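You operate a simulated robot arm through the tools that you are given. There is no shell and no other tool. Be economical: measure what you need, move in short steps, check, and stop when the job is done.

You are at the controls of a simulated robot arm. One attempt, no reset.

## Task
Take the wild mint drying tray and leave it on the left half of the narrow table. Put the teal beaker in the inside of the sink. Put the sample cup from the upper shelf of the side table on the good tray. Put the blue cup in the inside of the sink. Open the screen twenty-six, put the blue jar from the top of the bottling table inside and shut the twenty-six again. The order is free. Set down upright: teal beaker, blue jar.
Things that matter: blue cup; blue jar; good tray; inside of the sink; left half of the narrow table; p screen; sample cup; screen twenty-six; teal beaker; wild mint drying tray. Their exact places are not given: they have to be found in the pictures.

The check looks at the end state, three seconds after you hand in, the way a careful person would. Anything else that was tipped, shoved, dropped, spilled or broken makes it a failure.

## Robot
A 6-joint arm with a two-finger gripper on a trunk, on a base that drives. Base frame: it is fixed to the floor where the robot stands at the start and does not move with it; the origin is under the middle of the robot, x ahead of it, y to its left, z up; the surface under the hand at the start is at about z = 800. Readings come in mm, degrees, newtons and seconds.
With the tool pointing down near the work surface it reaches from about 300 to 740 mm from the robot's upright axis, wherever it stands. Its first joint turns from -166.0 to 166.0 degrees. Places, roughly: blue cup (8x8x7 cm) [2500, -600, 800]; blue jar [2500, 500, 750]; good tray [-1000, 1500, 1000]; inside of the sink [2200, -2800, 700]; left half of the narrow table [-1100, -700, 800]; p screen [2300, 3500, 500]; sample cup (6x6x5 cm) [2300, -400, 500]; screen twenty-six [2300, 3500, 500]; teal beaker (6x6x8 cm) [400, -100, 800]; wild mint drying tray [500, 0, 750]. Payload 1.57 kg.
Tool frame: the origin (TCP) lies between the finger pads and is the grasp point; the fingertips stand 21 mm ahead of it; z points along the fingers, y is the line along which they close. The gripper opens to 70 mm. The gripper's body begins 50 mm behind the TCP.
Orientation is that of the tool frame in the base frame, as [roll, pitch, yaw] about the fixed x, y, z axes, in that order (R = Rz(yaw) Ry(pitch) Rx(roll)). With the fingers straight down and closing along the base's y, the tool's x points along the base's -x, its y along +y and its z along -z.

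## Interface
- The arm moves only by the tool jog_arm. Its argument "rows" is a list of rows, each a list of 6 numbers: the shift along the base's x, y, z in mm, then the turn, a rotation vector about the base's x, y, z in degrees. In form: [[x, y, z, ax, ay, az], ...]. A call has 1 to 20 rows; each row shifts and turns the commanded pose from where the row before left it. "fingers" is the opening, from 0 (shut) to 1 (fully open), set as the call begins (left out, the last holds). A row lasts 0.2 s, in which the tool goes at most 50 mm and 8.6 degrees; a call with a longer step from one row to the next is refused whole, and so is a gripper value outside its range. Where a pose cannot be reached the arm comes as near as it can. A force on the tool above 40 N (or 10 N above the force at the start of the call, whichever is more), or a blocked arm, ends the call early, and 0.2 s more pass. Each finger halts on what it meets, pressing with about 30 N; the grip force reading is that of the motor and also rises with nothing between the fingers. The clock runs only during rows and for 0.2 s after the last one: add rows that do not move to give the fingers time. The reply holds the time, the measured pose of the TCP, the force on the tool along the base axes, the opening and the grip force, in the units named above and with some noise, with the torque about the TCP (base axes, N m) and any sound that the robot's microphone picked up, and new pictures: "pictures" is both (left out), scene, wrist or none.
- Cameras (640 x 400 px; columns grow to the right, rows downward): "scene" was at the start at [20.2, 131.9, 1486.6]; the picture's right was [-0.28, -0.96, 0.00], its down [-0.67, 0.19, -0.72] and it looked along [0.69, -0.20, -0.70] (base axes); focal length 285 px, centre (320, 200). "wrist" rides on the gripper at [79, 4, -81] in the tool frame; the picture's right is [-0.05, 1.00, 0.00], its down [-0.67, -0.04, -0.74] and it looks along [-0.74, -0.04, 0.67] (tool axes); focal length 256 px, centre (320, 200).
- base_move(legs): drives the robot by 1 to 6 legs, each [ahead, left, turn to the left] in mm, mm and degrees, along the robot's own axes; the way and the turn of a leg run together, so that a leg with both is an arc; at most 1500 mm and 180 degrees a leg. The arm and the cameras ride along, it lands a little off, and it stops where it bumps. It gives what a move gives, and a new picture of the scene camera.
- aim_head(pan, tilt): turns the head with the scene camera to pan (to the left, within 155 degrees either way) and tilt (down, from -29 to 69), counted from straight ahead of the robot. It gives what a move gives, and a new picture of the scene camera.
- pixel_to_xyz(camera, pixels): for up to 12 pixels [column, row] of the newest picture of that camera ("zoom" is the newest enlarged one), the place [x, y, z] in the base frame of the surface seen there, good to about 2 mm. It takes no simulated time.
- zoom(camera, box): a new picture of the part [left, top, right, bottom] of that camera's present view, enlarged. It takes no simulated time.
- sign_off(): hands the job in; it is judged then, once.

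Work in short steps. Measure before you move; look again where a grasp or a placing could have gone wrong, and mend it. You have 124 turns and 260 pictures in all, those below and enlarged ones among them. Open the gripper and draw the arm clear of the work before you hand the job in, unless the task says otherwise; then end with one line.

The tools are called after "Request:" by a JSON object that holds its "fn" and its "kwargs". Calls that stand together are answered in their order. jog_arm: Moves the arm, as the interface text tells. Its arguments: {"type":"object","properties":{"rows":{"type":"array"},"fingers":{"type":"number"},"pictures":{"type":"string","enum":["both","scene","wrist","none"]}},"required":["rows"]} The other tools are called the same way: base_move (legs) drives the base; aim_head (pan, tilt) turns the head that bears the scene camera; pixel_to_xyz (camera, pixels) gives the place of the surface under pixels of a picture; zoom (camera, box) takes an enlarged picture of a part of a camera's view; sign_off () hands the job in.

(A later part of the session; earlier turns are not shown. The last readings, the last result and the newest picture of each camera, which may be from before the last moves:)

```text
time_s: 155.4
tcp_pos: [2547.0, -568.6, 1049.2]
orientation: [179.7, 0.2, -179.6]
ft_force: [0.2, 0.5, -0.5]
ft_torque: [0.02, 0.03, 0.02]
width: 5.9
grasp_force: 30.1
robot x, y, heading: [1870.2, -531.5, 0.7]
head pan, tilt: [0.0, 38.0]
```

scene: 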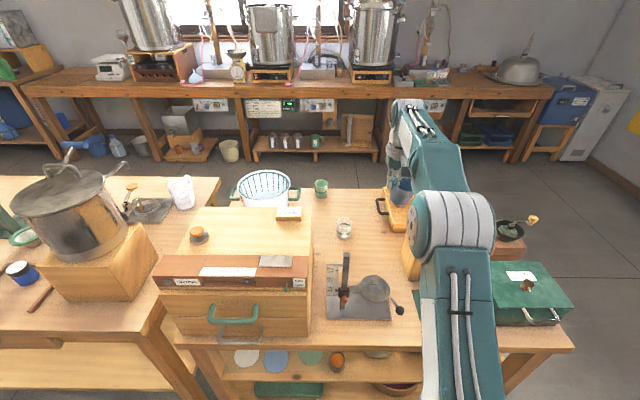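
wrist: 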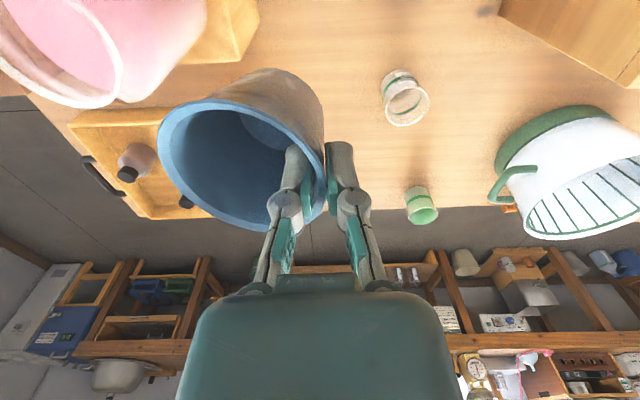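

Cup held. Raise a bit more, retract, then drive back to the sink.

Request:
{"fn": "jog_arm", "kwargs": {"rows": [[0, 5, 40, 0, 0, 0], [-10, 10, 20, 0, 0, 0], [-40, 5, 0, 0, 0, 0], [-45, 0, 0, 0, 0, 0], [-45, 0, 0, 0, 0, 0], [-40, 0, 0, 0, 0, 0], [0, 0, 0, 0, 0, 0]], "pictures": "none"}}

Request:
{"fn": "base_move", "kwargs": {"legs": [[-270, 0, -0.5], [0, -1000, 0], [660, 0, 0], [0, 0, -90], [400, 0, 0]]}}

Request:
{"fn": "aim_head", "kwargs": {"pan": 0, "tilt": 48}}

```text
time_s: 157.0
tcp_pos: [2366.3, -548.7, 1108.0]
orientation: [179.7, 0.2, -179.6]
ft_force: [0.0, 0.0, -1.1]
ft_torque: [0.05, -0.03, -0.01]
width: 6.2
grasp_force: 29.7
robot x, y, heading: [1869.8, -529.5, 0.7]
head pan, tilt: [0.0, 38.0]
```

```text
time_s: 172.9
tcp_pos: [2238.5, -2420.0, 1110.0]
orientation: [179.7, 0.1, 90.1]
ft_force: [0.7, 0.9, -0.5]
ft_torque: [-0.03, 0.0, -0.05]
width: 6.0
grasp_force: 30.1
robot x, y, heading: [2262.5, -1925.7, -89.6]
head pan, tilt: [0.0, 38.0]
```

scene: 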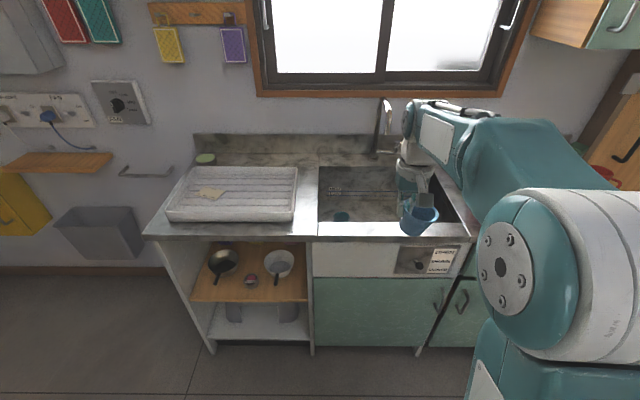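

```text
time_s: 173.6
tcp_pos: [2238.6, -2420.9, 1110.7]
orientation: [179.7, 0.2, 90.2]
ft_force: [0.0, 0.4, -1.4]
ft_torque: [0.02, -0.01, -0.03]
width: 6.0
grasp_force: 30.2
robot x, y, heading: [2256.5, -1923.1, -89.8]
head pan, tilt: [0.0, 48.0]
```

scene: 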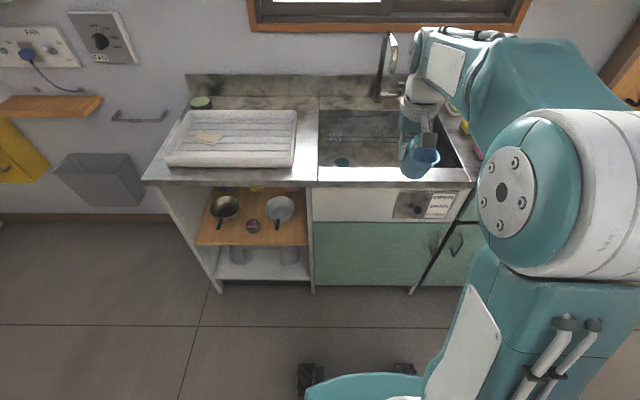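

Cup's centre is ~33 mm toward −x of the TCP. Target TCP (2125,−2760). Drive right 115, ahead 290.

Request:
{"fn": "base_move", "kwargs": {"legs": [[0, -115, 0], [285, 0, 0]]}}

Request:
{"fn": "jog_arm", "kwargs": {"rows": [[0, -25, -20, 0, 0, 0], [0, -25, -20, 0, 0, 0], [0, 0, 0, 0, 0, 0]]}}

```text
time_s: 176.4
tcp_pos: [2122.1, -2708.2, 1109.5]
orientation: [179.5, 0.2, 90.2]
ft_force: [-0.1, -0.6, -1.1]
ft_torque: [0.02, 0.02, 0.0]
width: 6.0
grasp_force: 29.7
robot x, y, heading: [2148.7, -2213.3, -89.7]
head pan, tilt: [0.0, 48.0]
```

scene: 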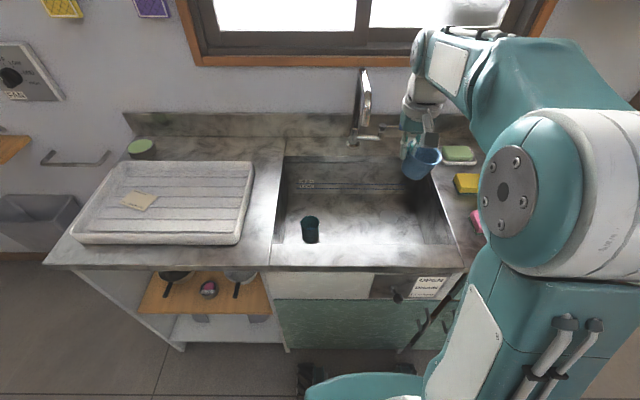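

```text
time_s: 177.2
tcp_pos: [2120.6, -2755.2, 1069.9]
orientation: [179.4, 0.2, 90.1]
ft_force: [0.1, 0.6, -0.1]
ft_torque: [0.02, -0.04, -0.01]
width: 5.9
grasp_force: 29.4
robot x, y, heading: [2145.0, -2211.6, -89.6]
head pan, tilt: [0.0, 48.0]
```

scene: 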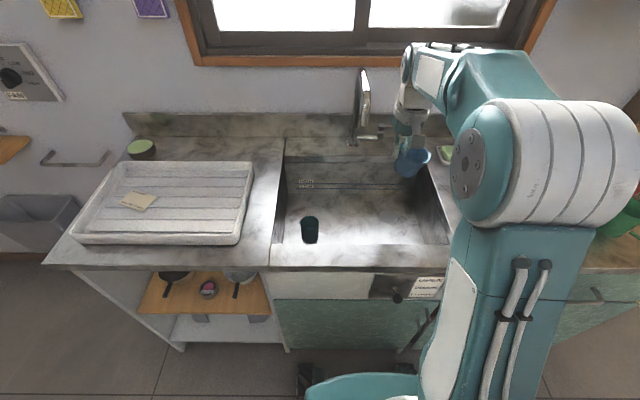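
wrist: 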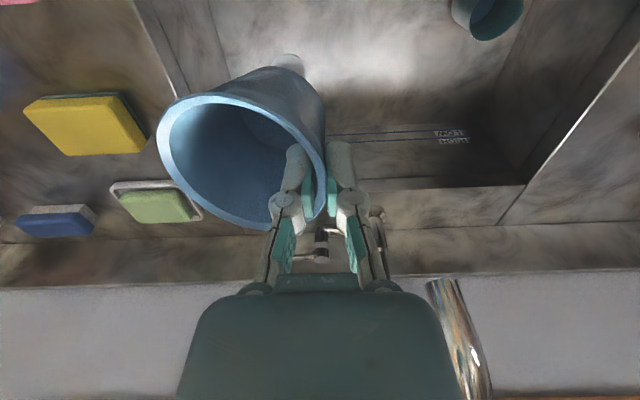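

Check the right-hand basin wall position and the tap parts.

Request:
{"fn": "pixel_to_xyz", "kwargs": {"camera": "wrist", "pixels": [[175, 85], [165, 60], [215, 60], [150, 10], [320, 250], [375, 215], [450, 310], [475, 380], [350, 60]]}}

```text
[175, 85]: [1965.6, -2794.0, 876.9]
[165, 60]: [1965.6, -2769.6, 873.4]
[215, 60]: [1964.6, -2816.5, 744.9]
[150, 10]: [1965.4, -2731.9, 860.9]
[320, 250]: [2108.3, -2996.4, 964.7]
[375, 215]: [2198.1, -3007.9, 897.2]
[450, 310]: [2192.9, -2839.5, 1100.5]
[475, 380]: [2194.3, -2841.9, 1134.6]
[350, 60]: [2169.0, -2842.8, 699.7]
```

All clear: wall at x=1965, cup's near edge ≈2050. Descend to ~775, then gently to contact.

Request:
{"fn": "jog_arm", "kwargs": {"rows": [[0, 0, -40, 0, 0, 0], [0, 0, -40, 0, 0, 0], [0, 0, -40, 0, 0, 0], [0, 0, -40, 0, 0, 0], [0, 0, -40, 0, 0, 0], [0, 0, -40, 0, 0, 0], [0, 0, -30, 0, 0, 0], [0, 0, -20, 0, 0, 0], [0, 0, 0, 0, 0, 0]], "pictures": "none"}}

Request:
{"fn": "jog_arm", "kwargs": {"rows": [[0, 0, -5, 0, 0, 0], [0, 0, -5, 0, 0, 0], [0, 0, -3, 0, 0, 0], [0, 0, -3, 0, 0, 0], [0, 0, -3, 0, 0, 0], [0, 0, -2, 0, 0, 0], [0, 0, 0, 0, 0, 0]], "pictures": "wrist"}}

```text
time_s: 179.2
tcp_pos: [2121.7, -2755.7, 778.3]
orientation: [179.5, 0.2, 90.3]
ft_force: [0.9, 0.2, -0.8]
ft_torque: [-0.02, -0.02, 0.02]
width: 5.9
grasp_force: 30.0
robot x, y, heading: [2148.4, -2211.4, -89.8]
head pan, tilt: [0.0, 48.0]
```

```text
time_s: 180.8
tcp_pos: [2124.1, -2757.8, 758.9]
orientation: [179.5, 0.5, 90.2]
ft_force: [5.1, -7.7, 23.2]
ft_torque: [-0.21, 0.82, 0.31]
width: 6.1
grasp_force: 29.9
robot x, y, heading: [2148.2, -2209.9, -89.6]
head pan, tilt: [0.0, 48.0]
```

wrist: 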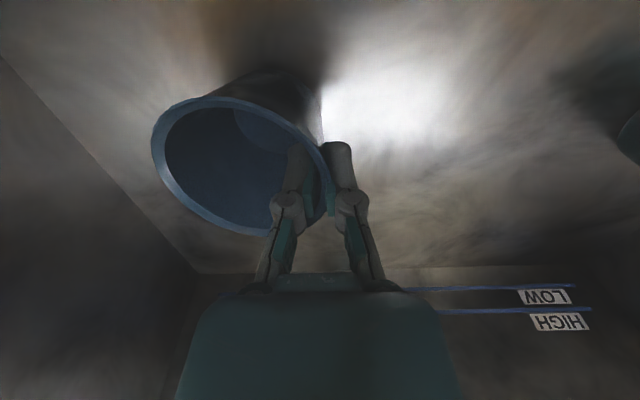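

Contact with the basin floor. Open partly and rise.

Request:
{"fn": "jog_arm", "kwargs": {"rows": [[0, 0, 0.5, 0, 0, 0], [0, 0, 0, 0, 0, 0], [0, 0, 0, 0, 0, 0]], "fingers": 0.55, "pictures": "none"}}

Request:
{"fn": "jog_arm", "kwargs": {"rows": [[0, 0, 15, 0, 0, 0], [0, 0, 30, 0, 0, 0], [0, 0, 40, 0, 0, 0], [0, 0, 40, 0, 0, 0], [0, 0, 40, 0, 0, 0], [0, 0, 40, 0, 0, 0], [0, 0, 40, 0, 0, 0], [0, 40, 30, 0, 0, 0], [0, 45, 15, 0, 0, 0], [0, 45, 0, 0, 0, 0], [0, 40, 0, 0, 0, 0], [0, 0, 0, 0, 0, 0]], "fingers": 0.55}}

```text
time_s: 181.6
tcp_pos: [2123.3, -2756.3, 758.8]
orientation: [179.5, 0.2, 90.2]
ft_force: [-0.1, 0.6, -0.1]
ft_torque: [0.0, 0.0, 0.03]
width: 38.5
grasp_force: 0.0
robot x, y, heading: [2151.2, -2215.2, -89.5]
head pan, tilt: [0.0, 48.0]
```

```text
time_s: 184.2
tcp_pos: [2121.6, -2589.8, 1046.2]
orientation: [179.5, 0.1, 90.2]
ft_force: [-0.1, -0.3, -0.4]
ft_torque: [0.0, 0.03, 0.0]
width: 38.3
grasp_force: 0.0
robot x, y, heading: [2148.4, -2211.0, -89.7]
head pan, tilt: [0.0, 48.0]
```

scene: 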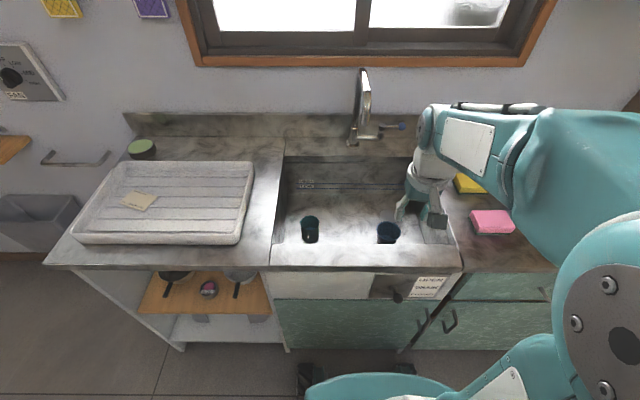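
wrist: 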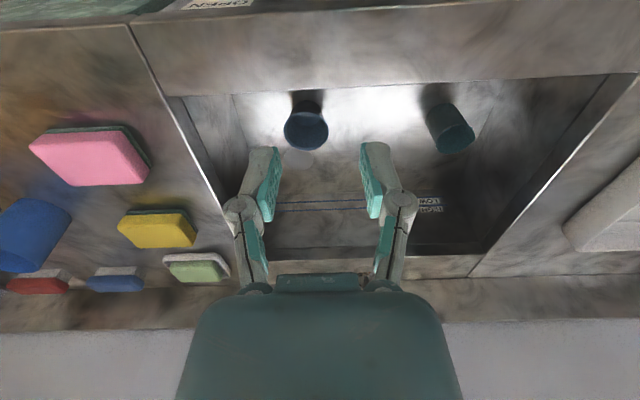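

Both are upright in the sink. Now go for the sample cup on the side table's upper shelf.

Request:
{"fn": "base_move", "kwargs": {"legs": [[-730, 0, -0.3], [0, 0, 90], [-360, 0, 0], [0, 1030, 0]]}}

Request:
{"fn": "aim_head", "kwargs": {"pan": -5, "tilt": 50}}

```text
time_s: 198.8
tcp_pos: [2151.9, -479.7, 1046.3]
orientation: [179.6, 0.2, -178.9]
ft_force: [-0.3, 0.6, 0.6]
ft_torque: [0.04, 0.01, -0.01]
width: 38.6
grasp_force: 0.0
robot x, y, heading: [1769.9, -455.9, 1.3]
head pan, tilt: [0.0, 48.0]
```

scene: 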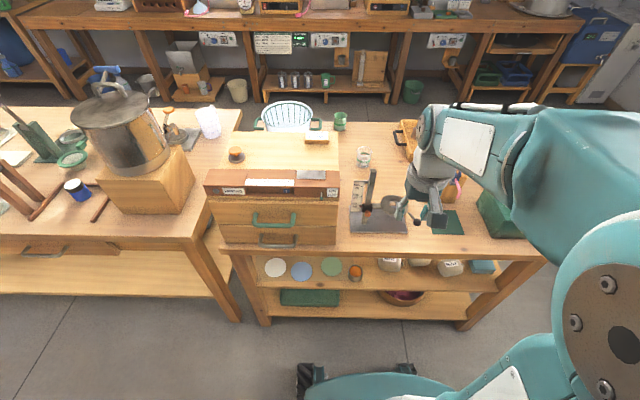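

```text
time_s: 199.5
tcp_pos: [2153.8, -477.9, 1045.9]
orientation: [179.5, 0.2, -179.0]
ft_force: [-0.7, 0.1, -0.2]
ft_torque: [0.01, -0.02, -0.04]
width: 38.6
grasp_force: 0.0
robot x, y, heading: [1777.4, -452.6, 1.4]
head pan, tilt: [-5.0, 50.0]
```

scene: 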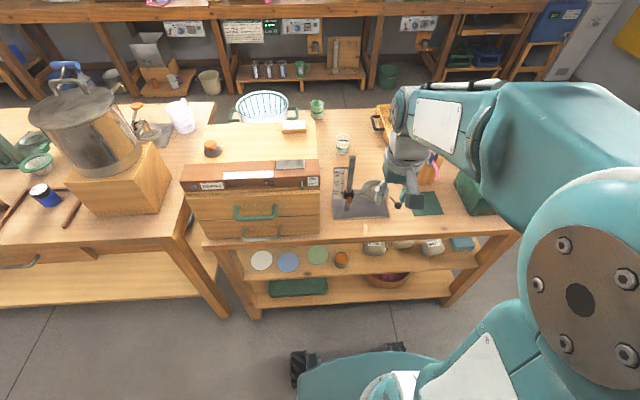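

I need more room for a 45° tilted tool: drive back 130, then lower and tilt the tool in front of the table.

Request:
{"fn": "base_move", "kwargs": {"legs": [[-130, 30, -1.4]]}}

Request:
{"fn": "jog_arm", "kwargs": {"rows": [[5, 5, -20, 0, -7.5, 0], [5, 5, -30, 0, -7.5, 0], [5, 5, -40, 0, -7.5, 0], [5, 5, -40, 0, -7.5, 0], [5, 0, -45, 0, -7.5, 0], [5, 0, -45, 0, -7.5, 0], [5, 0, -45, 0, 0, 0], [0, 0, -45, 0, 0, 0], [0, 0, -40, 0, 0, 0], [0, 0, -40, 0, 0, 0], [0, 0, 0, 0, 0, 0]], "fingers": 1}}

```text
time_s: 200.8
tcp_pos: [2022.7, -460.4, 1046.8]
orientation: [179.4, 0.2, 179.8]
ft_force: [0.2, -0.8, 0.4]
ft_torque: [-0.02, 0.02, 0.01]
width: 38.5
grasp_force: 0.1
robot x, y, heading: [1645.4, -432.1, 0.0]
head pan, tilt: [-5.0, 50.0]
```

scene: 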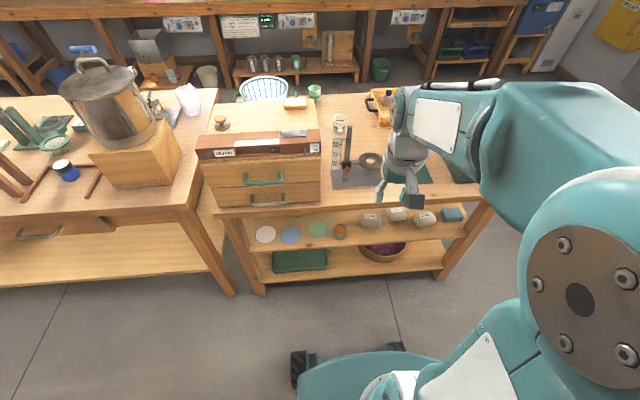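

```text
time_s: 203.2
tcp_pos: [2080.7, -439.7, 661.4]
orientation: [179.2, 45.1, 179.7]
ft_force: [0.4, 0.3, 1.1]
ft_torque: [0.02, -0.02, 0.02]
width: 70.1
grasp_force: 0.0
out of reach, approached as far as the arm can: row 4, 5, 6
robot x, y, heading: [1642.5, -426.6, -0.2]
head pan, tilt: [-5.0, 50.0]
```

scene: 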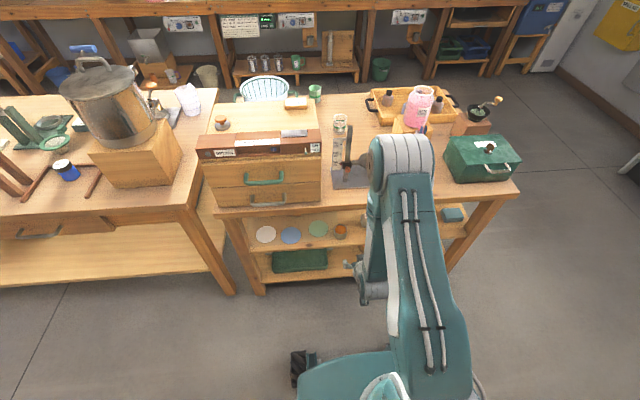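
wrist: 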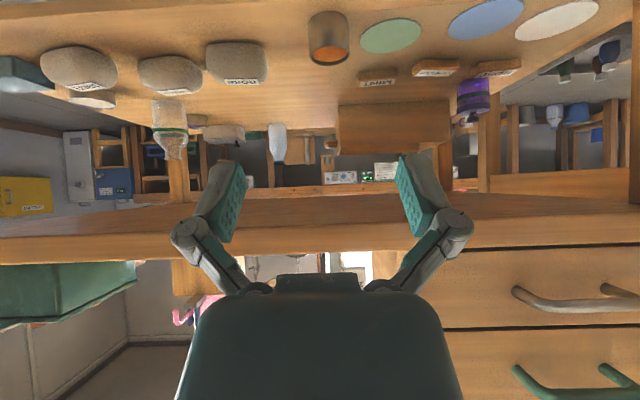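

Check the elbow position relative to the table edge, and the cup in the wrist view.

Request:
{"fn": "pixel_to_xyz", "kwargs": {"camera": "scene", "pixels": [[400, 140], [400, 170], [375, 160], [370, 240], [362, 285], [430, 165]]}}

Request:
{"fn": "pixel_to_xyz", "kwargs": {"camera": "wrist", "pixels": [[328, 15], [310, 50], [348, 50], [328, 48], [328, 62], [260, 110], [260, 200], [200, 225], [330, 240], [390, 35]]}}

```text
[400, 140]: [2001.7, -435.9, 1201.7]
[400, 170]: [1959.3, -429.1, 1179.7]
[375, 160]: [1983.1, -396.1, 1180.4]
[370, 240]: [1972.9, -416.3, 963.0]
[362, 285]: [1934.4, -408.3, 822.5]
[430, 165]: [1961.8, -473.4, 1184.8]
```

```text
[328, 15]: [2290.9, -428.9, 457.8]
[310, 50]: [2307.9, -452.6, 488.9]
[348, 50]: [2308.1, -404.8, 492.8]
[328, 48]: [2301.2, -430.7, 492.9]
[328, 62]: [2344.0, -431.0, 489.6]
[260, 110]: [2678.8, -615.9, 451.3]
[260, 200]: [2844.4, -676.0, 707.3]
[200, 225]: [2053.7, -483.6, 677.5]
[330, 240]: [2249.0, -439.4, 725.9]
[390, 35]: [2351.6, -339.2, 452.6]
```

Cup centre ≈(2315,−429), z 450–493, Ø≈48. Path to a pre-grasp point 70 mm back along the tool axis: (2265,−429,528).

Request:
{"fn": "jog_arm", "kwargs": {"rows": [[35, 3, -20, 0, 0, 0], [35, 3, -25, 0, 0, 0], [38, 3, -30, 0, 0, 0], [38, 2, -30, 0, 0, 0], [38, 0, -28, 0, 0, 0], [0, 0, 0, 0, 0, 0]], "fingers": 1}}

```text
time_s: 204.6
tcp_pos: [2266.5, -424.8, 530.5]
orientation: [179.3, 45.2, 179.6]
ft_force: [0.5, -0.2, -0.1]
ft_torque: [-0.03, 0.01, -0.01]
width: 70.0
grasp_force: 0.0
robot x, y, heading: [1642.1, -430.4, -0.2]
head pan, tilt: [-5.0, 50.0]
```

scene: 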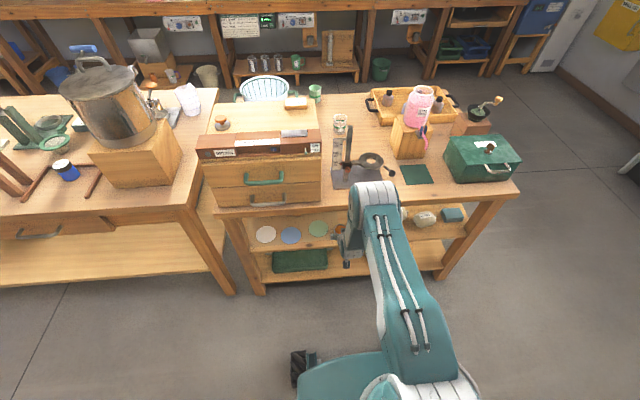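
wrist: 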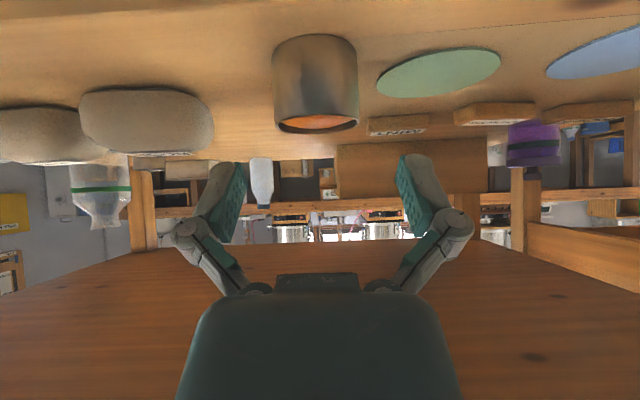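

Cup centred (column 316). Check the elbow/forearm vs table edge before the last move.

Request:
{"fn": "pixel_to_xyz", "kwargs": {"camera": "scene", "pixels": [[372, 185], [355, 200], [353, 225], [347, 245], [400, 205]]}}

Request:
{"fn": "zoom", "kwargs": {"camera": "scene", "box": [310, 170, 430, 280]}}

```text
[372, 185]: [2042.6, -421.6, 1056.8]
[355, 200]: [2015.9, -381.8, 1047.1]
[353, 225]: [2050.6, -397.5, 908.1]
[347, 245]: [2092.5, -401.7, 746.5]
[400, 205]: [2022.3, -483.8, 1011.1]
```

```text
3.64 times, centred on (370, 225) of scene
```

zoom: 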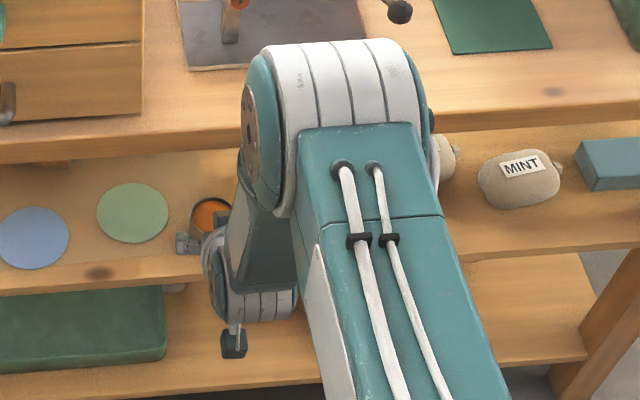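

Plenty of margin. Advance along the tool axis to the cup and close.

Request:
{"fn": "jog_arm", "kwargs": {"rows": [[16, -2, -17, 0, 0, 0], [16, -2, -17, 0, 0, 0], [16, 0, -18, 0, 0, 0], [0, 0, 0, 0, 0, 0]], "fingers": 1, "pictures": "wrist"}}

Request:
{"fn": "jog_arm", "kwargs": {"rows": [[0, 0, 0, 0, 0, 0], [0, 0, 0, 0, 0, 0], [0, 0, 0, 0, 0, 0], [0, 0, 0, 0, 0, 0]], "fingers": 0, "pictures": "wrist"}}

```text
time_s: 205.6
tcp_pos: [2313.6, -431.7, 475.8]
orientation: [179.3, 45.2, 179.7]
ft_force: [0.6, 0.3, 0.1]
ft_torque: [0.01, -0.02, 0.02]
width: 69.9
grasp_force: 0.0
robot x, y, heading: [1645.0, -425.2, 0.1]
head pan, tilt: [-5.0, 50.0]
```

wrist: 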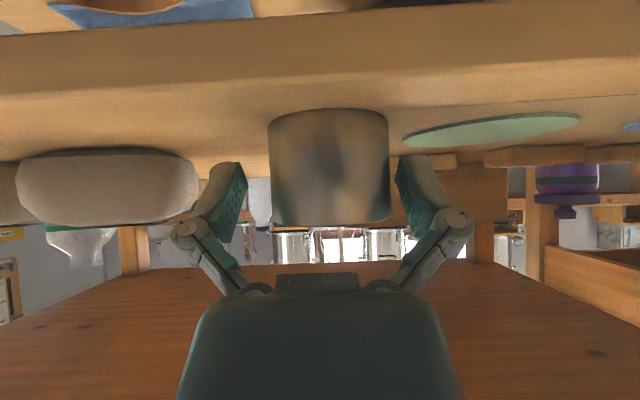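

```text
time_s: 206.6
tcp_pos: [2314.6, -431.7, 477.7]
orientation: [179.3, 45.4, 179.7]
ft_force: [0.9, 0.0, 9.8]
ft_torque: [0.04, -0.14, 0.01]
width: 52.6
grasp_force: 29.5
robot x, y, heading: [1641.7, -429.3, -0.0]
head pan, tilt: [-5.0, 50.0]
```

wrist: 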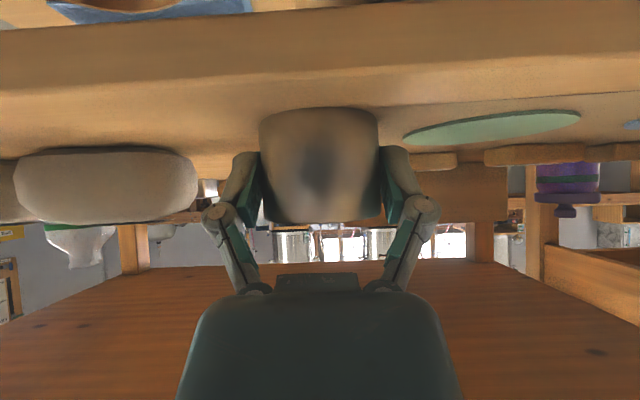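

Gripped (52.6 mm). Lift straight up 25 mm slowly, check.

Request:
{"fn": "jog_arm", "kwargs": {"rows": [[0, 0, 4, 0, 0, 0], [0, 0, 6, 0, 0, 0], [0, 0, 15, 0, 0, 0], [0, 0, 20, 0, 0, 0], [0, 0, 0, 0, 0, 0]], "fingers": 0, "pictures": "wrist"}}

```text
time_s: 207.8
tcp_pos: [2313.2, -432.1, 521.5]
orientation: [179.4, 45.3, 179.8]
ft_force: [-0.3, 1.1, -0.5]
ft_torque: [0.01, 0.03, -0.02]
width: 52.8
grasp_force: 30.4
robot x, y, heading: [1647.1, -429.0, -0.2]
head pan, tilt: [-5.0, 50.0]
```

wrist: 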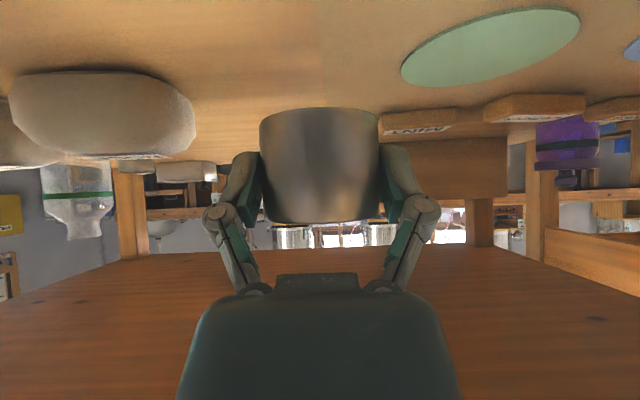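

Cup lifted. Back the base out 420 mm with the arm as is, then raise.

Request:
{"fn": "base_move", "kwargs": {"legs": [[-420, 0, 0]]}}

Request:
{"fn": "jog_arm", "kwargs": {"rows": [[-10, 0, 40, 0, 0, 0], [-10, 0, 45, 0, 0, 0], [-10, 0, 45, 0, 0, 0], [-10, 0, 45, 0, 0, 0], [-10, 0, 45, 0, 0, 0], [-10, 0, 45, 0, 0, 0], [-10, 0, 45, 0, 0, 0], [-10, 0, 45, 0, 0, 0], [-10, 0, 45, 0, 0, 0], [-10, 0, 45, 0, 0, 0], [0, 0, 45, 0, 0, 0], [0, 0, 45, 0, 0, 0], [0, 0, 20, 0, 0, 0], [0, 0, 0, 0, 0, 0]], "fingers": 0}}

```text
time_s: 210.1
tcp_pos: [1953.5, -431.0, 521.6]
orientation: [179.3, 45.1, 179.7]
ft_force: [0.7, 0.3, -0.8]
ft_torque: [0.01, 0.0, 0.02]
width: 52.3
grasp_force: 30.0
robot x, y, heading: [1284.4, -429.5, -0.1]
head pan, tilt: [-5.0, 50.0]
stopped in leg 1: the robot was blocked; the commanded pose is now the measured one
```

scene: 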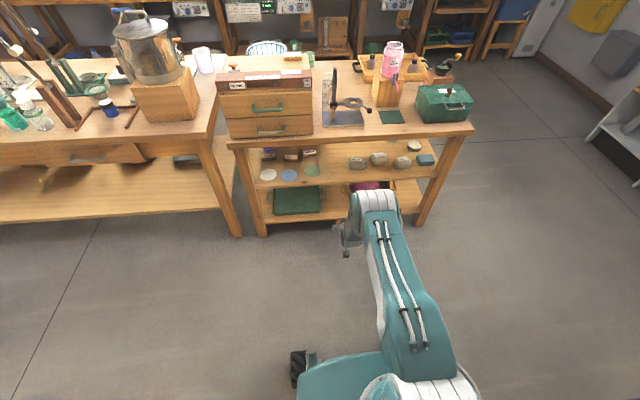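

```text
time_s: 213.1
tcp_pos: [1854.7, -430.0, 1076.7]
orientation: [179.3, 45.1, 179.7]
ft_force: [0.2, 0.5, -0.9]
ft_torque: [-0.03, 0.01, 0.02]
width: 53.0
grasp_force: 30.3
out of reach, approached as far as the arm can: row 11
robot x, y, heading: [1284.6, -431.7, -0.4]
head pan, tilt: [-5.0, 50.0]
```

scene: 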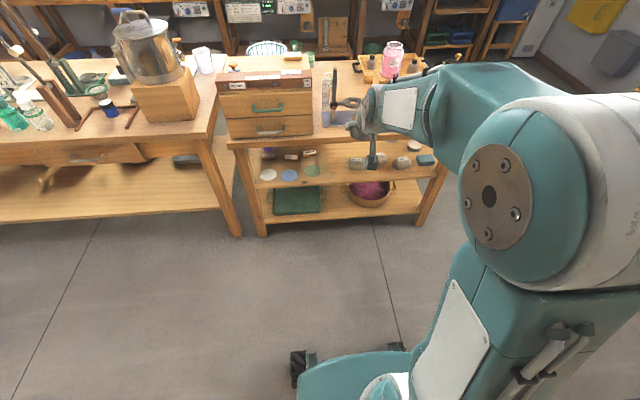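
wrist: 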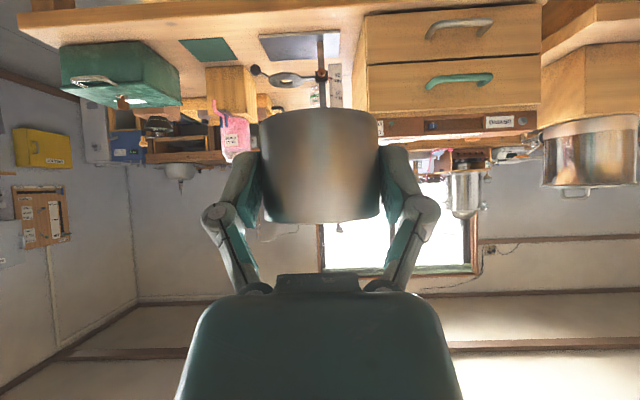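

The base just touched the main table's back; fine. Cup is held upright. Go ahead a little, strafe left past the bottling table, and look around.

Request:
{"fn": "base_move", "kwargs": {"legs": [[150, 0, 0.3], [0, 1400, 0], [0, 1200, 0]]}}

Request:
{"fn": "aim_head", "kwargs": {"pan": 60, "tilt": 25}}

Request:
{"fn": "aim_head", "kwargs": {"pan": 140, "tilt": 25}}

```text
time_s: 226.8
tcp_pos: [2021.0, 2176.8, 1075.2]
orientation: [179.2, 45.2, 179.0]
ft_force: [0.0, -0.3, -0.8]
ft_torque: [-0.04, -0.03, -0.02]
width: 52.3
grasp_force: 29.9
robot x, y, heading: [1444.9, 2186.5, -0.9]
head pan, tilt: [-5.0, 50.0]
```

scene: 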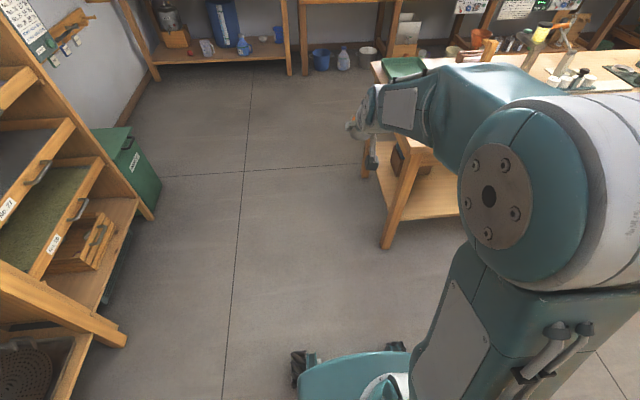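

```text
time_s: 228.2
tcp_pos: [2020.8, 2179.0, 1073.6]
orientation: [179.4, 45.2, 179.0]
ft_force: [-0.7, -0.5, -1.1]
ft_torque: [0.0, 0.02, -0.01]
width: 52.6
grasp_force: 30.3
robot x, y, heading: [1451.4, 2185.9, -0.8]
head pan, tilt: [60.0, 25.0]
```

scene: 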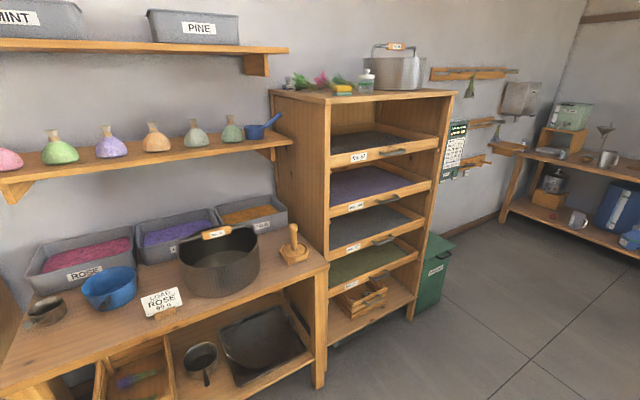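

```text
time_s: 229.7
tcp_pos: [2022.1, 2178.2, 1074.7]
orientation: [179.3, 45.2, 179.0]
ft_force: [0.2, -0.4, -0.5]
ft_torque: [-0.02, 0.02, -0.02]
width: 52.2
grasp_force: 29.7
robot x, y, heading: [1448.1, 2189.0, -0.6]
head pan, tilt: [140.0, 25.0]
```

scene: 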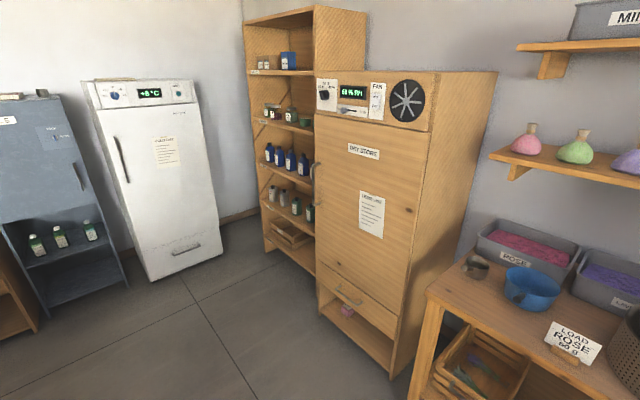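

Screen rack seen (four screens with labels). Measure the surroundings for the drive to the good tray.

Request:
{"fn": "pixel_to_xyz", "kwargs": {"camera": "scene", "pixels": [[150, 283], [218, 250], [35, 325], [120, 290], [392, 380], [322, 312], [425, 290], [60, 240], [30, 300], [300, 270]]}}

Request:
{"fn": "aim_head", "kwargs": {"pan": -165, "tilt": 25}}

Request:
{"fn": "aim_head", "kwargs": {"pan": -150, "tilt": 25}}

```text
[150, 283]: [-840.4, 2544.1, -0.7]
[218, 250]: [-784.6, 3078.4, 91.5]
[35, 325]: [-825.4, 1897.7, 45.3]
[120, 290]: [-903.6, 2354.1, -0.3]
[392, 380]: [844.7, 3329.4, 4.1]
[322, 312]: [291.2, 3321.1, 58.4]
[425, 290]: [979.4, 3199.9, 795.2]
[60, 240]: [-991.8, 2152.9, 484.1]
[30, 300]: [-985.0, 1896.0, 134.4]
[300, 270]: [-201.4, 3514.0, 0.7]
```

```text
time_s: 233.8
tcp_pos: [2021.7, 2178.0, 1074.5]
orientation: [179.4, 45.2, 179.0]
ft_force: [-0.1, -1.2, -1.2]
ft_torque: [0.03, -0.02, 0.01]
width: 52.6
grasp_force: 29.9
robot x, y, heading: [1451.5, 2188.2, -0.8]
head pan, tilt: [-154.7, 25.0]
```

scene: 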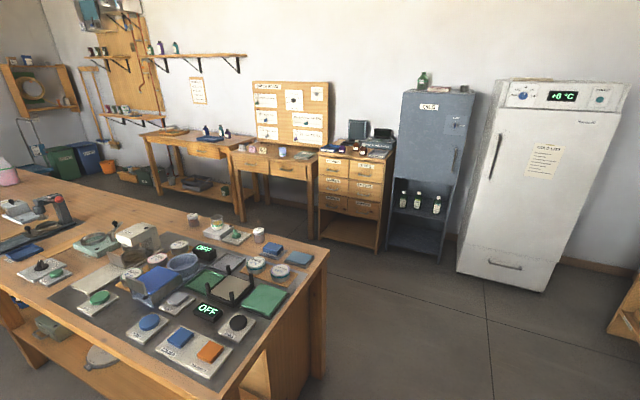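

```text
time_s: 234.4
tcp_pos: [2021.6, 2177.8, 1075.3]
orientation: [179.4, 45.2, 178.9]
ft_force: [-0.1, 0.0, -1.4]
ft_torque: [-0.03, 0.02, -0.02]
width: 52.4
grasp_force: 30.6
robot x, y, heading: [1449.2, 2190.0, -0.7]
head pan, tilt: [-150.0, 25.0]
```

scene: 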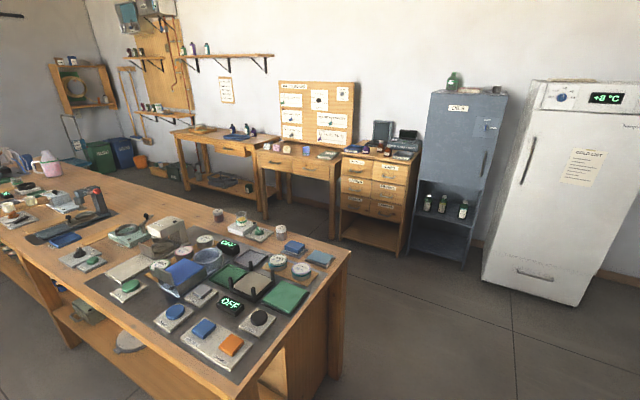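

Zoom on the drawer cabinet top, and measure the main table's end.

Request:
{"fn": "zoom", "kwargs": {"camera": "scene", "box": [330, 110, 450, 190]}}

Request:
{"fn": "pixel_to_xyz", "kwargs": {"camera": "scene", "pixels": [[347, 250], [235, 380], [380, 152], [405, 155], [385, 130], [360, 146], [405, 250], [410, 165], [345, 158]]}}

```text
5.00 times, centred on (390, 150) of scene
```

zoom: 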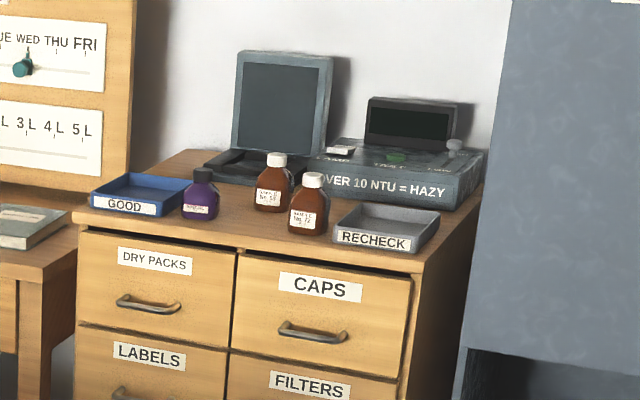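

```text
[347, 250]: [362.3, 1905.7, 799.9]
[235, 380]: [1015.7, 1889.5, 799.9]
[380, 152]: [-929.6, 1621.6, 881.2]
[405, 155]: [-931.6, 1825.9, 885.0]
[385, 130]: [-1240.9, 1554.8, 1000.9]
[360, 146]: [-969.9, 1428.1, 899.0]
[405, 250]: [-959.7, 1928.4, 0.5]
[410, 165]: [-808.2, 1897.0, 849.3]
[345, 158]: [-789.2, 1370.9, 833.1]
```

GOOD tray is the blue one at left (px≈(353,149)), RECHECK the grey one. Drive: left 180, back 1500, turn 180°, then strafe to y≈1400.

Request:
{"fn": "base_move", "kwargs": {"legs": [[0, 180, 0.7], [-1500, 0, 0], [0, 0, 90], [0, 0, 90]]}}

Request:
{"fn": "aim_head", "kwargs": {"pan": 20, "tilt": 30}}

```text
time_s: 250.7
tcp_pos: [-658.4, 2373.3, 1076.2]
orientation: [179.3, 45.2, -1.1]
ft_force: [0.3, 0.0, -0.9]
ft_torque: [0.02, -0.04, 0.0]
width: 52.4
grasp_force: 30.0
robot x, y, heading: [-85.5, 2360.5, 178.9]
head pan, tilt: [-150.0, 25.0]
```

scene: 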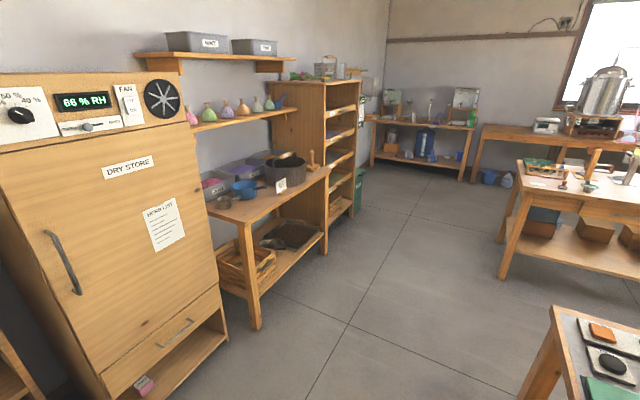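

```text
time_s: 253.3
tcp_pos: [-657.6, 2374.0, 1075.9]
orientation: [179.4, 45.2, -1.2]
ft_force: [-0.1, 0.4, -0.9]
ft_torque: [-0.03, -0.01, -0.03]
width: 52.6
grasp_force: 29.8
robot x, y, heading: [-86.2, 2361.2, 179.0]
head pan, tilt: [20.0, 30.0]
```

scene: 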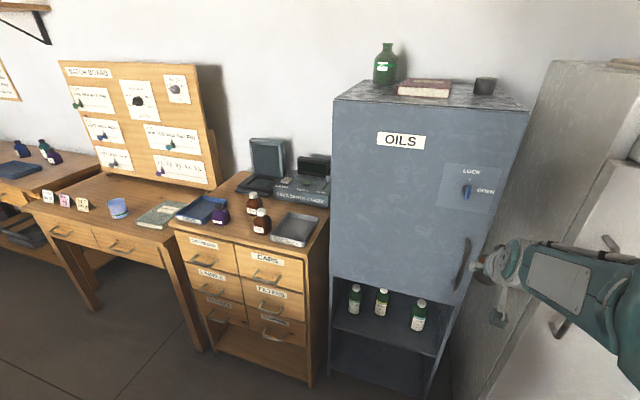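

Measure the GOOD tray (203,210) and neighbours.

Request:
{"fn": "zoom", "kwargs": {"camera": "scene", "box": [160, 170, 340, 260]}}

Request:
{"fn": "pixel_to_xyz", "kwargs": {"camera": "scene", "pixels": [[177, 217], [203, 225], [230, 203], [202, 196], [203, 210], [220, 210], [253, 200], [262, 218], [255, 165], [170, 222], [327, 250], [332, 100]]}}

```text
3.56 times, centred on (250, 215) of scene
```

zoom: 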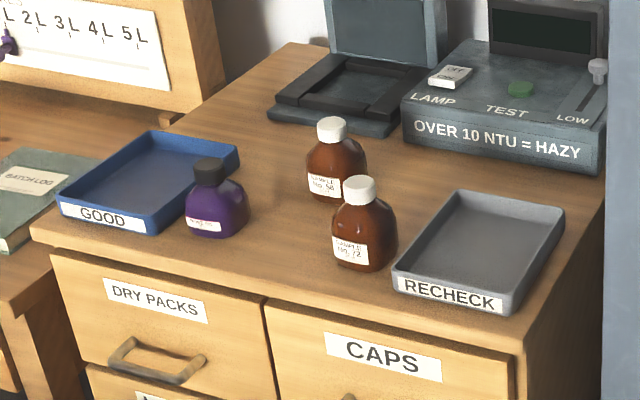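

```text
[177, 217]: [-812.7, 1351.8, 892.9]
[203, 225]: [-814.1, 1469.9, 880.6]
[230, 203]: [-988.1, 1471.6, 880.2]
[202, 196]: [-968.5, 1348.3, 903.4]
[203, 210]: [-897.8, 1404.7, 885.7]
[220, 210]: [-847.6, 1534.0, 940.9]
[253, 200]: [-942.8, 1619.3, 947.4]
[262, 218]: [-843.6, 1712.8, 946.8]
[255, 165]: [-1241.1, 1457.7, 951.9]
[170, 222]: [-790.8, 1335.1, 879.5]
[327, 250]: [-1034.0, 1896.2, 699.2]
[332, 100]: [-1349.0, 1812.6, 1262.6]
```

GOOD tray spans x −988…−813, y 1351…1470, floor ≈886. Target cup centre (−860,1403), TCP z≈914. Strafe left 970, turn +1°.

Request:
{"fn": "base_move", "kwargs": {"legs": [[0, 965, 1]]}}

Request:
{"fn": "aim_head", "kwargs": {"pan": -5, "tilt": 40}}

```text
time_s: 258.4
tcp_pos: [-671.0, 1382.4, 1076.2]
orientation: [179.3, 45.2, -0.4]
ft_force: [-0.2, 0.4, -1.2]
ft_torque: [-0.02, 0.0, 0.0]
width: 52.5
grasp_force: 30.0
robot x, y, heading: [-99.8, 1372.5, 179.6]
head pan, tilt: [20.0, 30.0]
```

scene: 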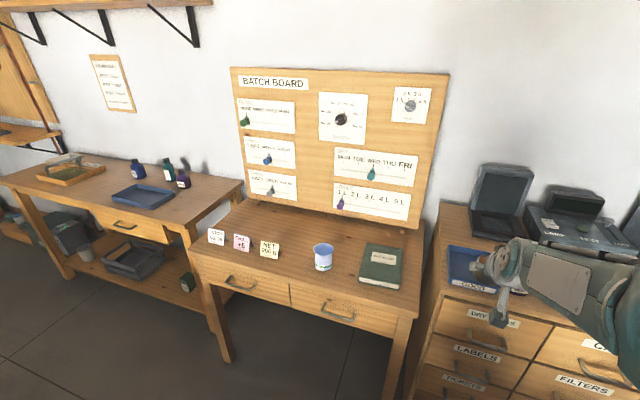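

```text
time_s: 259.3
tcp_pos: [-670.8, 1382.4, 1074.0]
orientation: [179.4, 45.2, -0.6]
ft_force: [-0.5, -1.0, -1.4]
ft_torque: [-0.03, -0.01, -0.02]
width: 52.6
grasp_force: 29.9
robot x, y, heading: [-99.5, 1375.7, 179.5]
head pan, tilt: [-5.0, 40.0]
```

scene: 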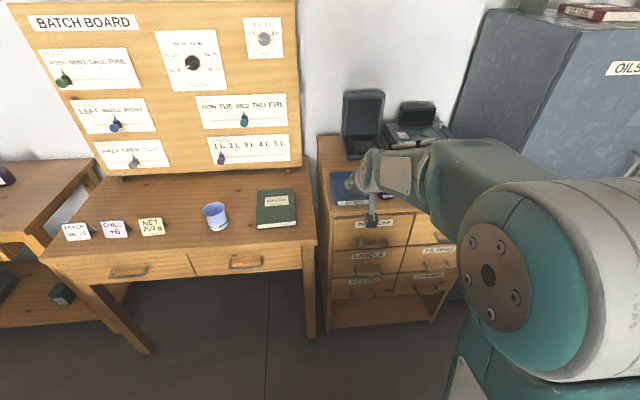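

Drive ahead 170 and right 20.

Request:
{"fn": "base_move", "kwargs": {"legs": [[170, -20, 0.4]]}}

Request:
{"fn": "jog_arm", "kwargs": {"rows": [[0, 0, -35, 0, 0, 0], [0, 0, -40, 0, 0, 0], [0, 0, -25, 0, 0, 0], [0, 0, 0, 0, 0, 0]]}}

```text
time_s: 260.8
tcp_pos: [-840.3, 1398.2, 1075.9]
orientation: [179.5, 45.2, -0.1]
ft_force: [-0.4, -0.7, -1.5]
ft_torque: [0.02, 0.01, 0.02]
width: 52.7
grasp_force: 30.4
robot x, y, heading: [-269.2, 1394.5, 180.1]
head pan, tilt: [-5.0, 40.0]
```

scene: 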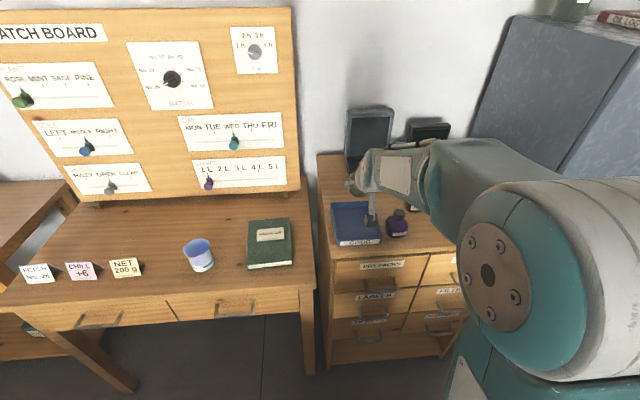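

```text
time_s: 261.8
tcp_pos: [-840.4, 1398.9, 990.0]
orientation: [-180.0, 45.0, -0.2]
ft_force: [1.2, 0.1, -0.7]
ft_torque: [0.02, 0.0, 0.01]
width: 52.6
grasp_force: 29.8
out of reach, approached as far as the arm can: row 3
robot x, y, heading: [-268.3, 1396.5, 179.9]
head pan, tilt: [-5.0, 40.0]
```

scene: 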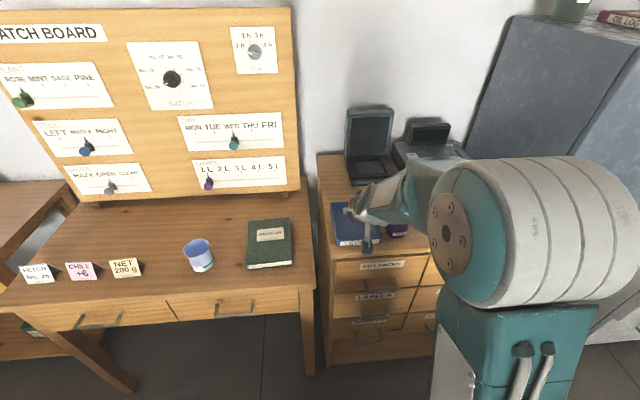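
wrist: 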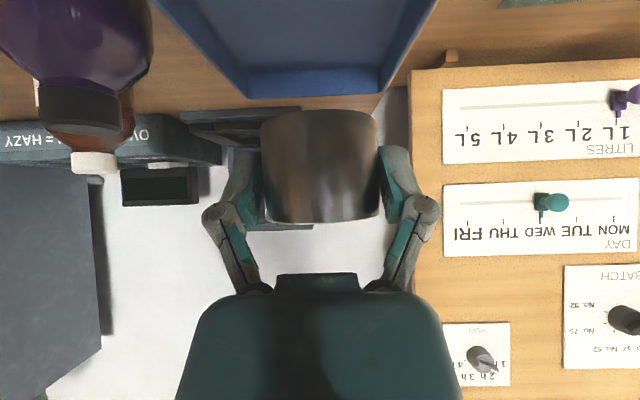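

The arm hits a configuration limit near here; I'll back off 260 mm and do the lowering away from the bottles, with more reach.

Request:
{"fn": "base_move", "kwargs": {"legs": [[-260, 0, 0]]}}

Request:
{"fn": "jog_arm", "kwargs": {"rows": [[-20, 0, 0, 0, 0, 0], [-20, 0, 0, 0, 0, 0], [-20, 0, -10, 0, 0, 0], [-20, 0, -10, 0, 0, 0], [0, 0, -15, 0, 0, 0], [0, 0, -15, 0, 0, 0], [0, 0, 0, 0, 0, 0]]}}

```text
time_s: 263.6
tcp_pos: [-584.3, 1398.6, 990.1]
orientation: [180.0, 45.0, 0.0]
ft_force: [0.2, 0.2, -1.1]
ft_torque: [0.0, 0.0, 0.02]
width: 52.4
grasp_force: 30.1
robot x, y, heading: [-9.9, 1395.5, 180.0]
head pan, tilt: [-5.0, 40.0]
```

scene: 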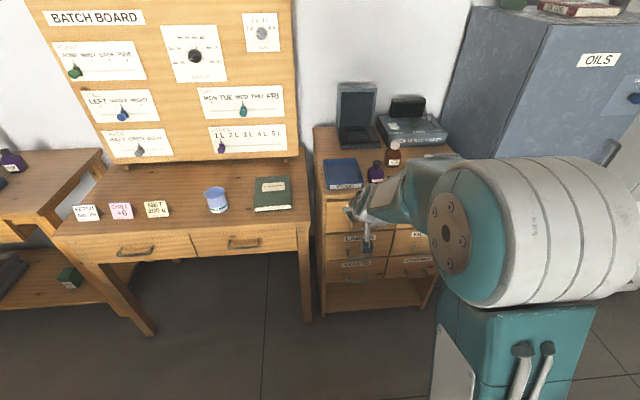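

```text
time_s: 265.2
tcp_pos: [-663.6, 1397.7, 940.6]
orientation: [-179.9, 45.0, -0.1]
ft_force: [0.1, -0.2, -1.6]
ft_torque: [-0.01, -0.03, 0.01]
width: 52.6
grasp_force: 29.7
robot x, y, heading: [-14.8, 1396.1, 180.1]
head pan, tilt: [-5.0, 40.0]
```

scene: 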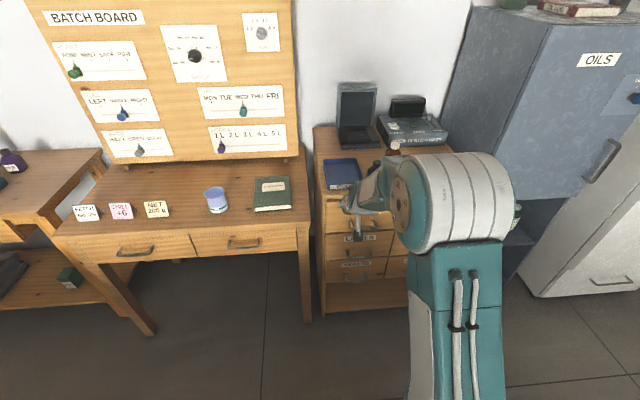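
wrist: 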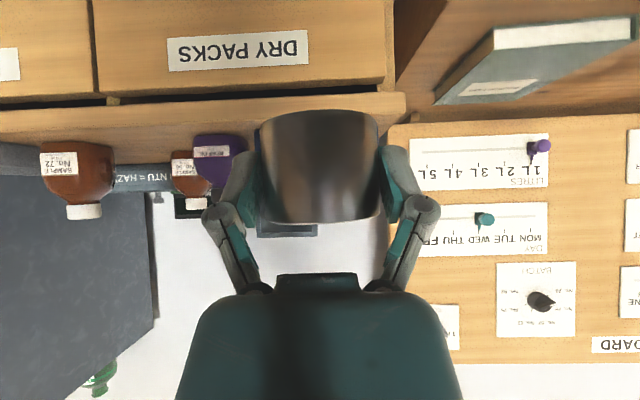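

Smooth now, cup bottom ≈ 913 (rim 903). Drive ahead 192.

Request:
{"fn": "base_move", "kwargs": {"legs": [[192, -3, 0]]}}

Request:
{"fn": "zoom", "kwargs": {"camera": "scene", "box": [300, 150, 460, 270]}}

Request:
{"fn": "jog_arm", "kwargs": {"rows": [[0, 0, 0, 0, 0, 0]], "pictures": "wrist"}}

```text
time_s: 266.8
tcp_pos: [-855.8, 1399.5, 941.4]
orientation: [-179.8, 44.8, 0.2]
ft_force: [-0.8, 0.0, -0.8]
ft_torque: [0.02, -0.02, 0.01]
width: 52.5
grasp_force: 30.1
robot x, y, heading: [-202.6, 1393.8, -180.0]
head pan, tilt: [-5.0, 40.0]
```

scene: 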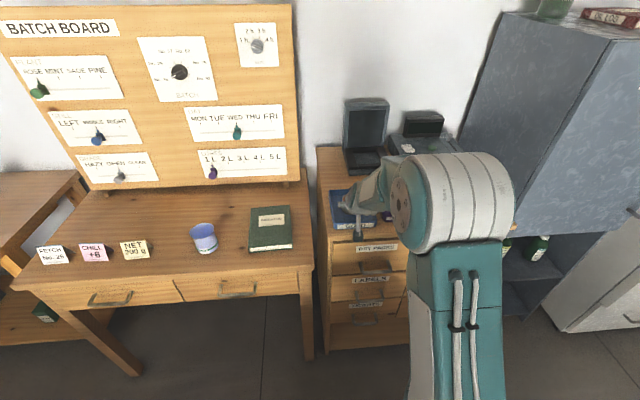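

```text
3.33 times, centred on (380, 210) of scene
```

zoom: 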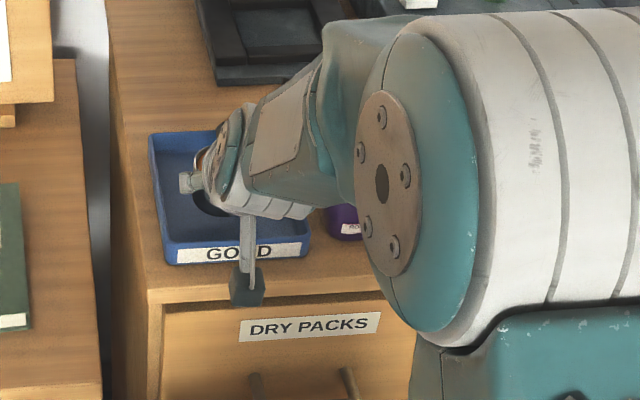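

```text
time_s: 267.2
tcp_pos: [-855.5, 1397.4, 940.3]
orientation: [-179.9, 45.0, 0.1]
ft_force: [0.4, 0.5, -1.5]
ft_torque: [0.03, -0.01, 0.02]
width: 52.5
grasp_force: 30.1
robot x, y, heading: [-202.0, 1401.2, -179.9]
head pan, tilt: [-5.0, 40.0]
```

wrist: 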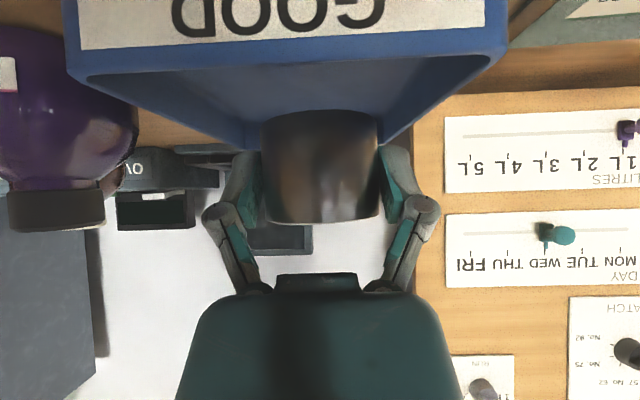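

Check clearance between forearm/wrist and the purple bottle before lowering 27 mm.

Request:
{"fn": "zoom", "kwargs": {"camera": "scene", "box": [320, 180, 420, 250]}}

Request:
{"fn": "pixel_to_xyz", "kwargs": {"camera": "zoom", "pixels": [[335, 190], [300, 215], [270, 220], [390, 240], [420, 215], [400, 170], [230, 260], [180, 215], [235, 330], [170, 175]]}}

```text
5.71 times, centred on (370, 215) of scene
```

zoom: 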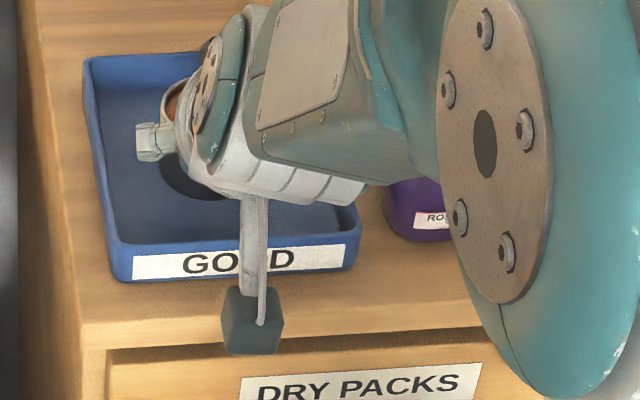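

```text
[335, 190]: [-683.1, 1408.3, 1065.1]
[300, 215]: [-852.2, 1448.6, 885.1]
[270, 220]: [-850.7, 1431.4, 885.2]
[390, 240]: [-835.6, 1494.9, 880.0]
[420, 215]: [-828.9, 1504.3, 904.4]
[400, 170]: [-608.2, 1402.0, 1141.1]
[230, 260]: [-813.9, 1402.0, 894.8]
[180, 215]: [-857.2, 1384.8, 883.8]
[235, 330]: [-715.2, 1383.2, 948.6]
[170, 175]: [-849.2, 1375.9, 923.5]
```

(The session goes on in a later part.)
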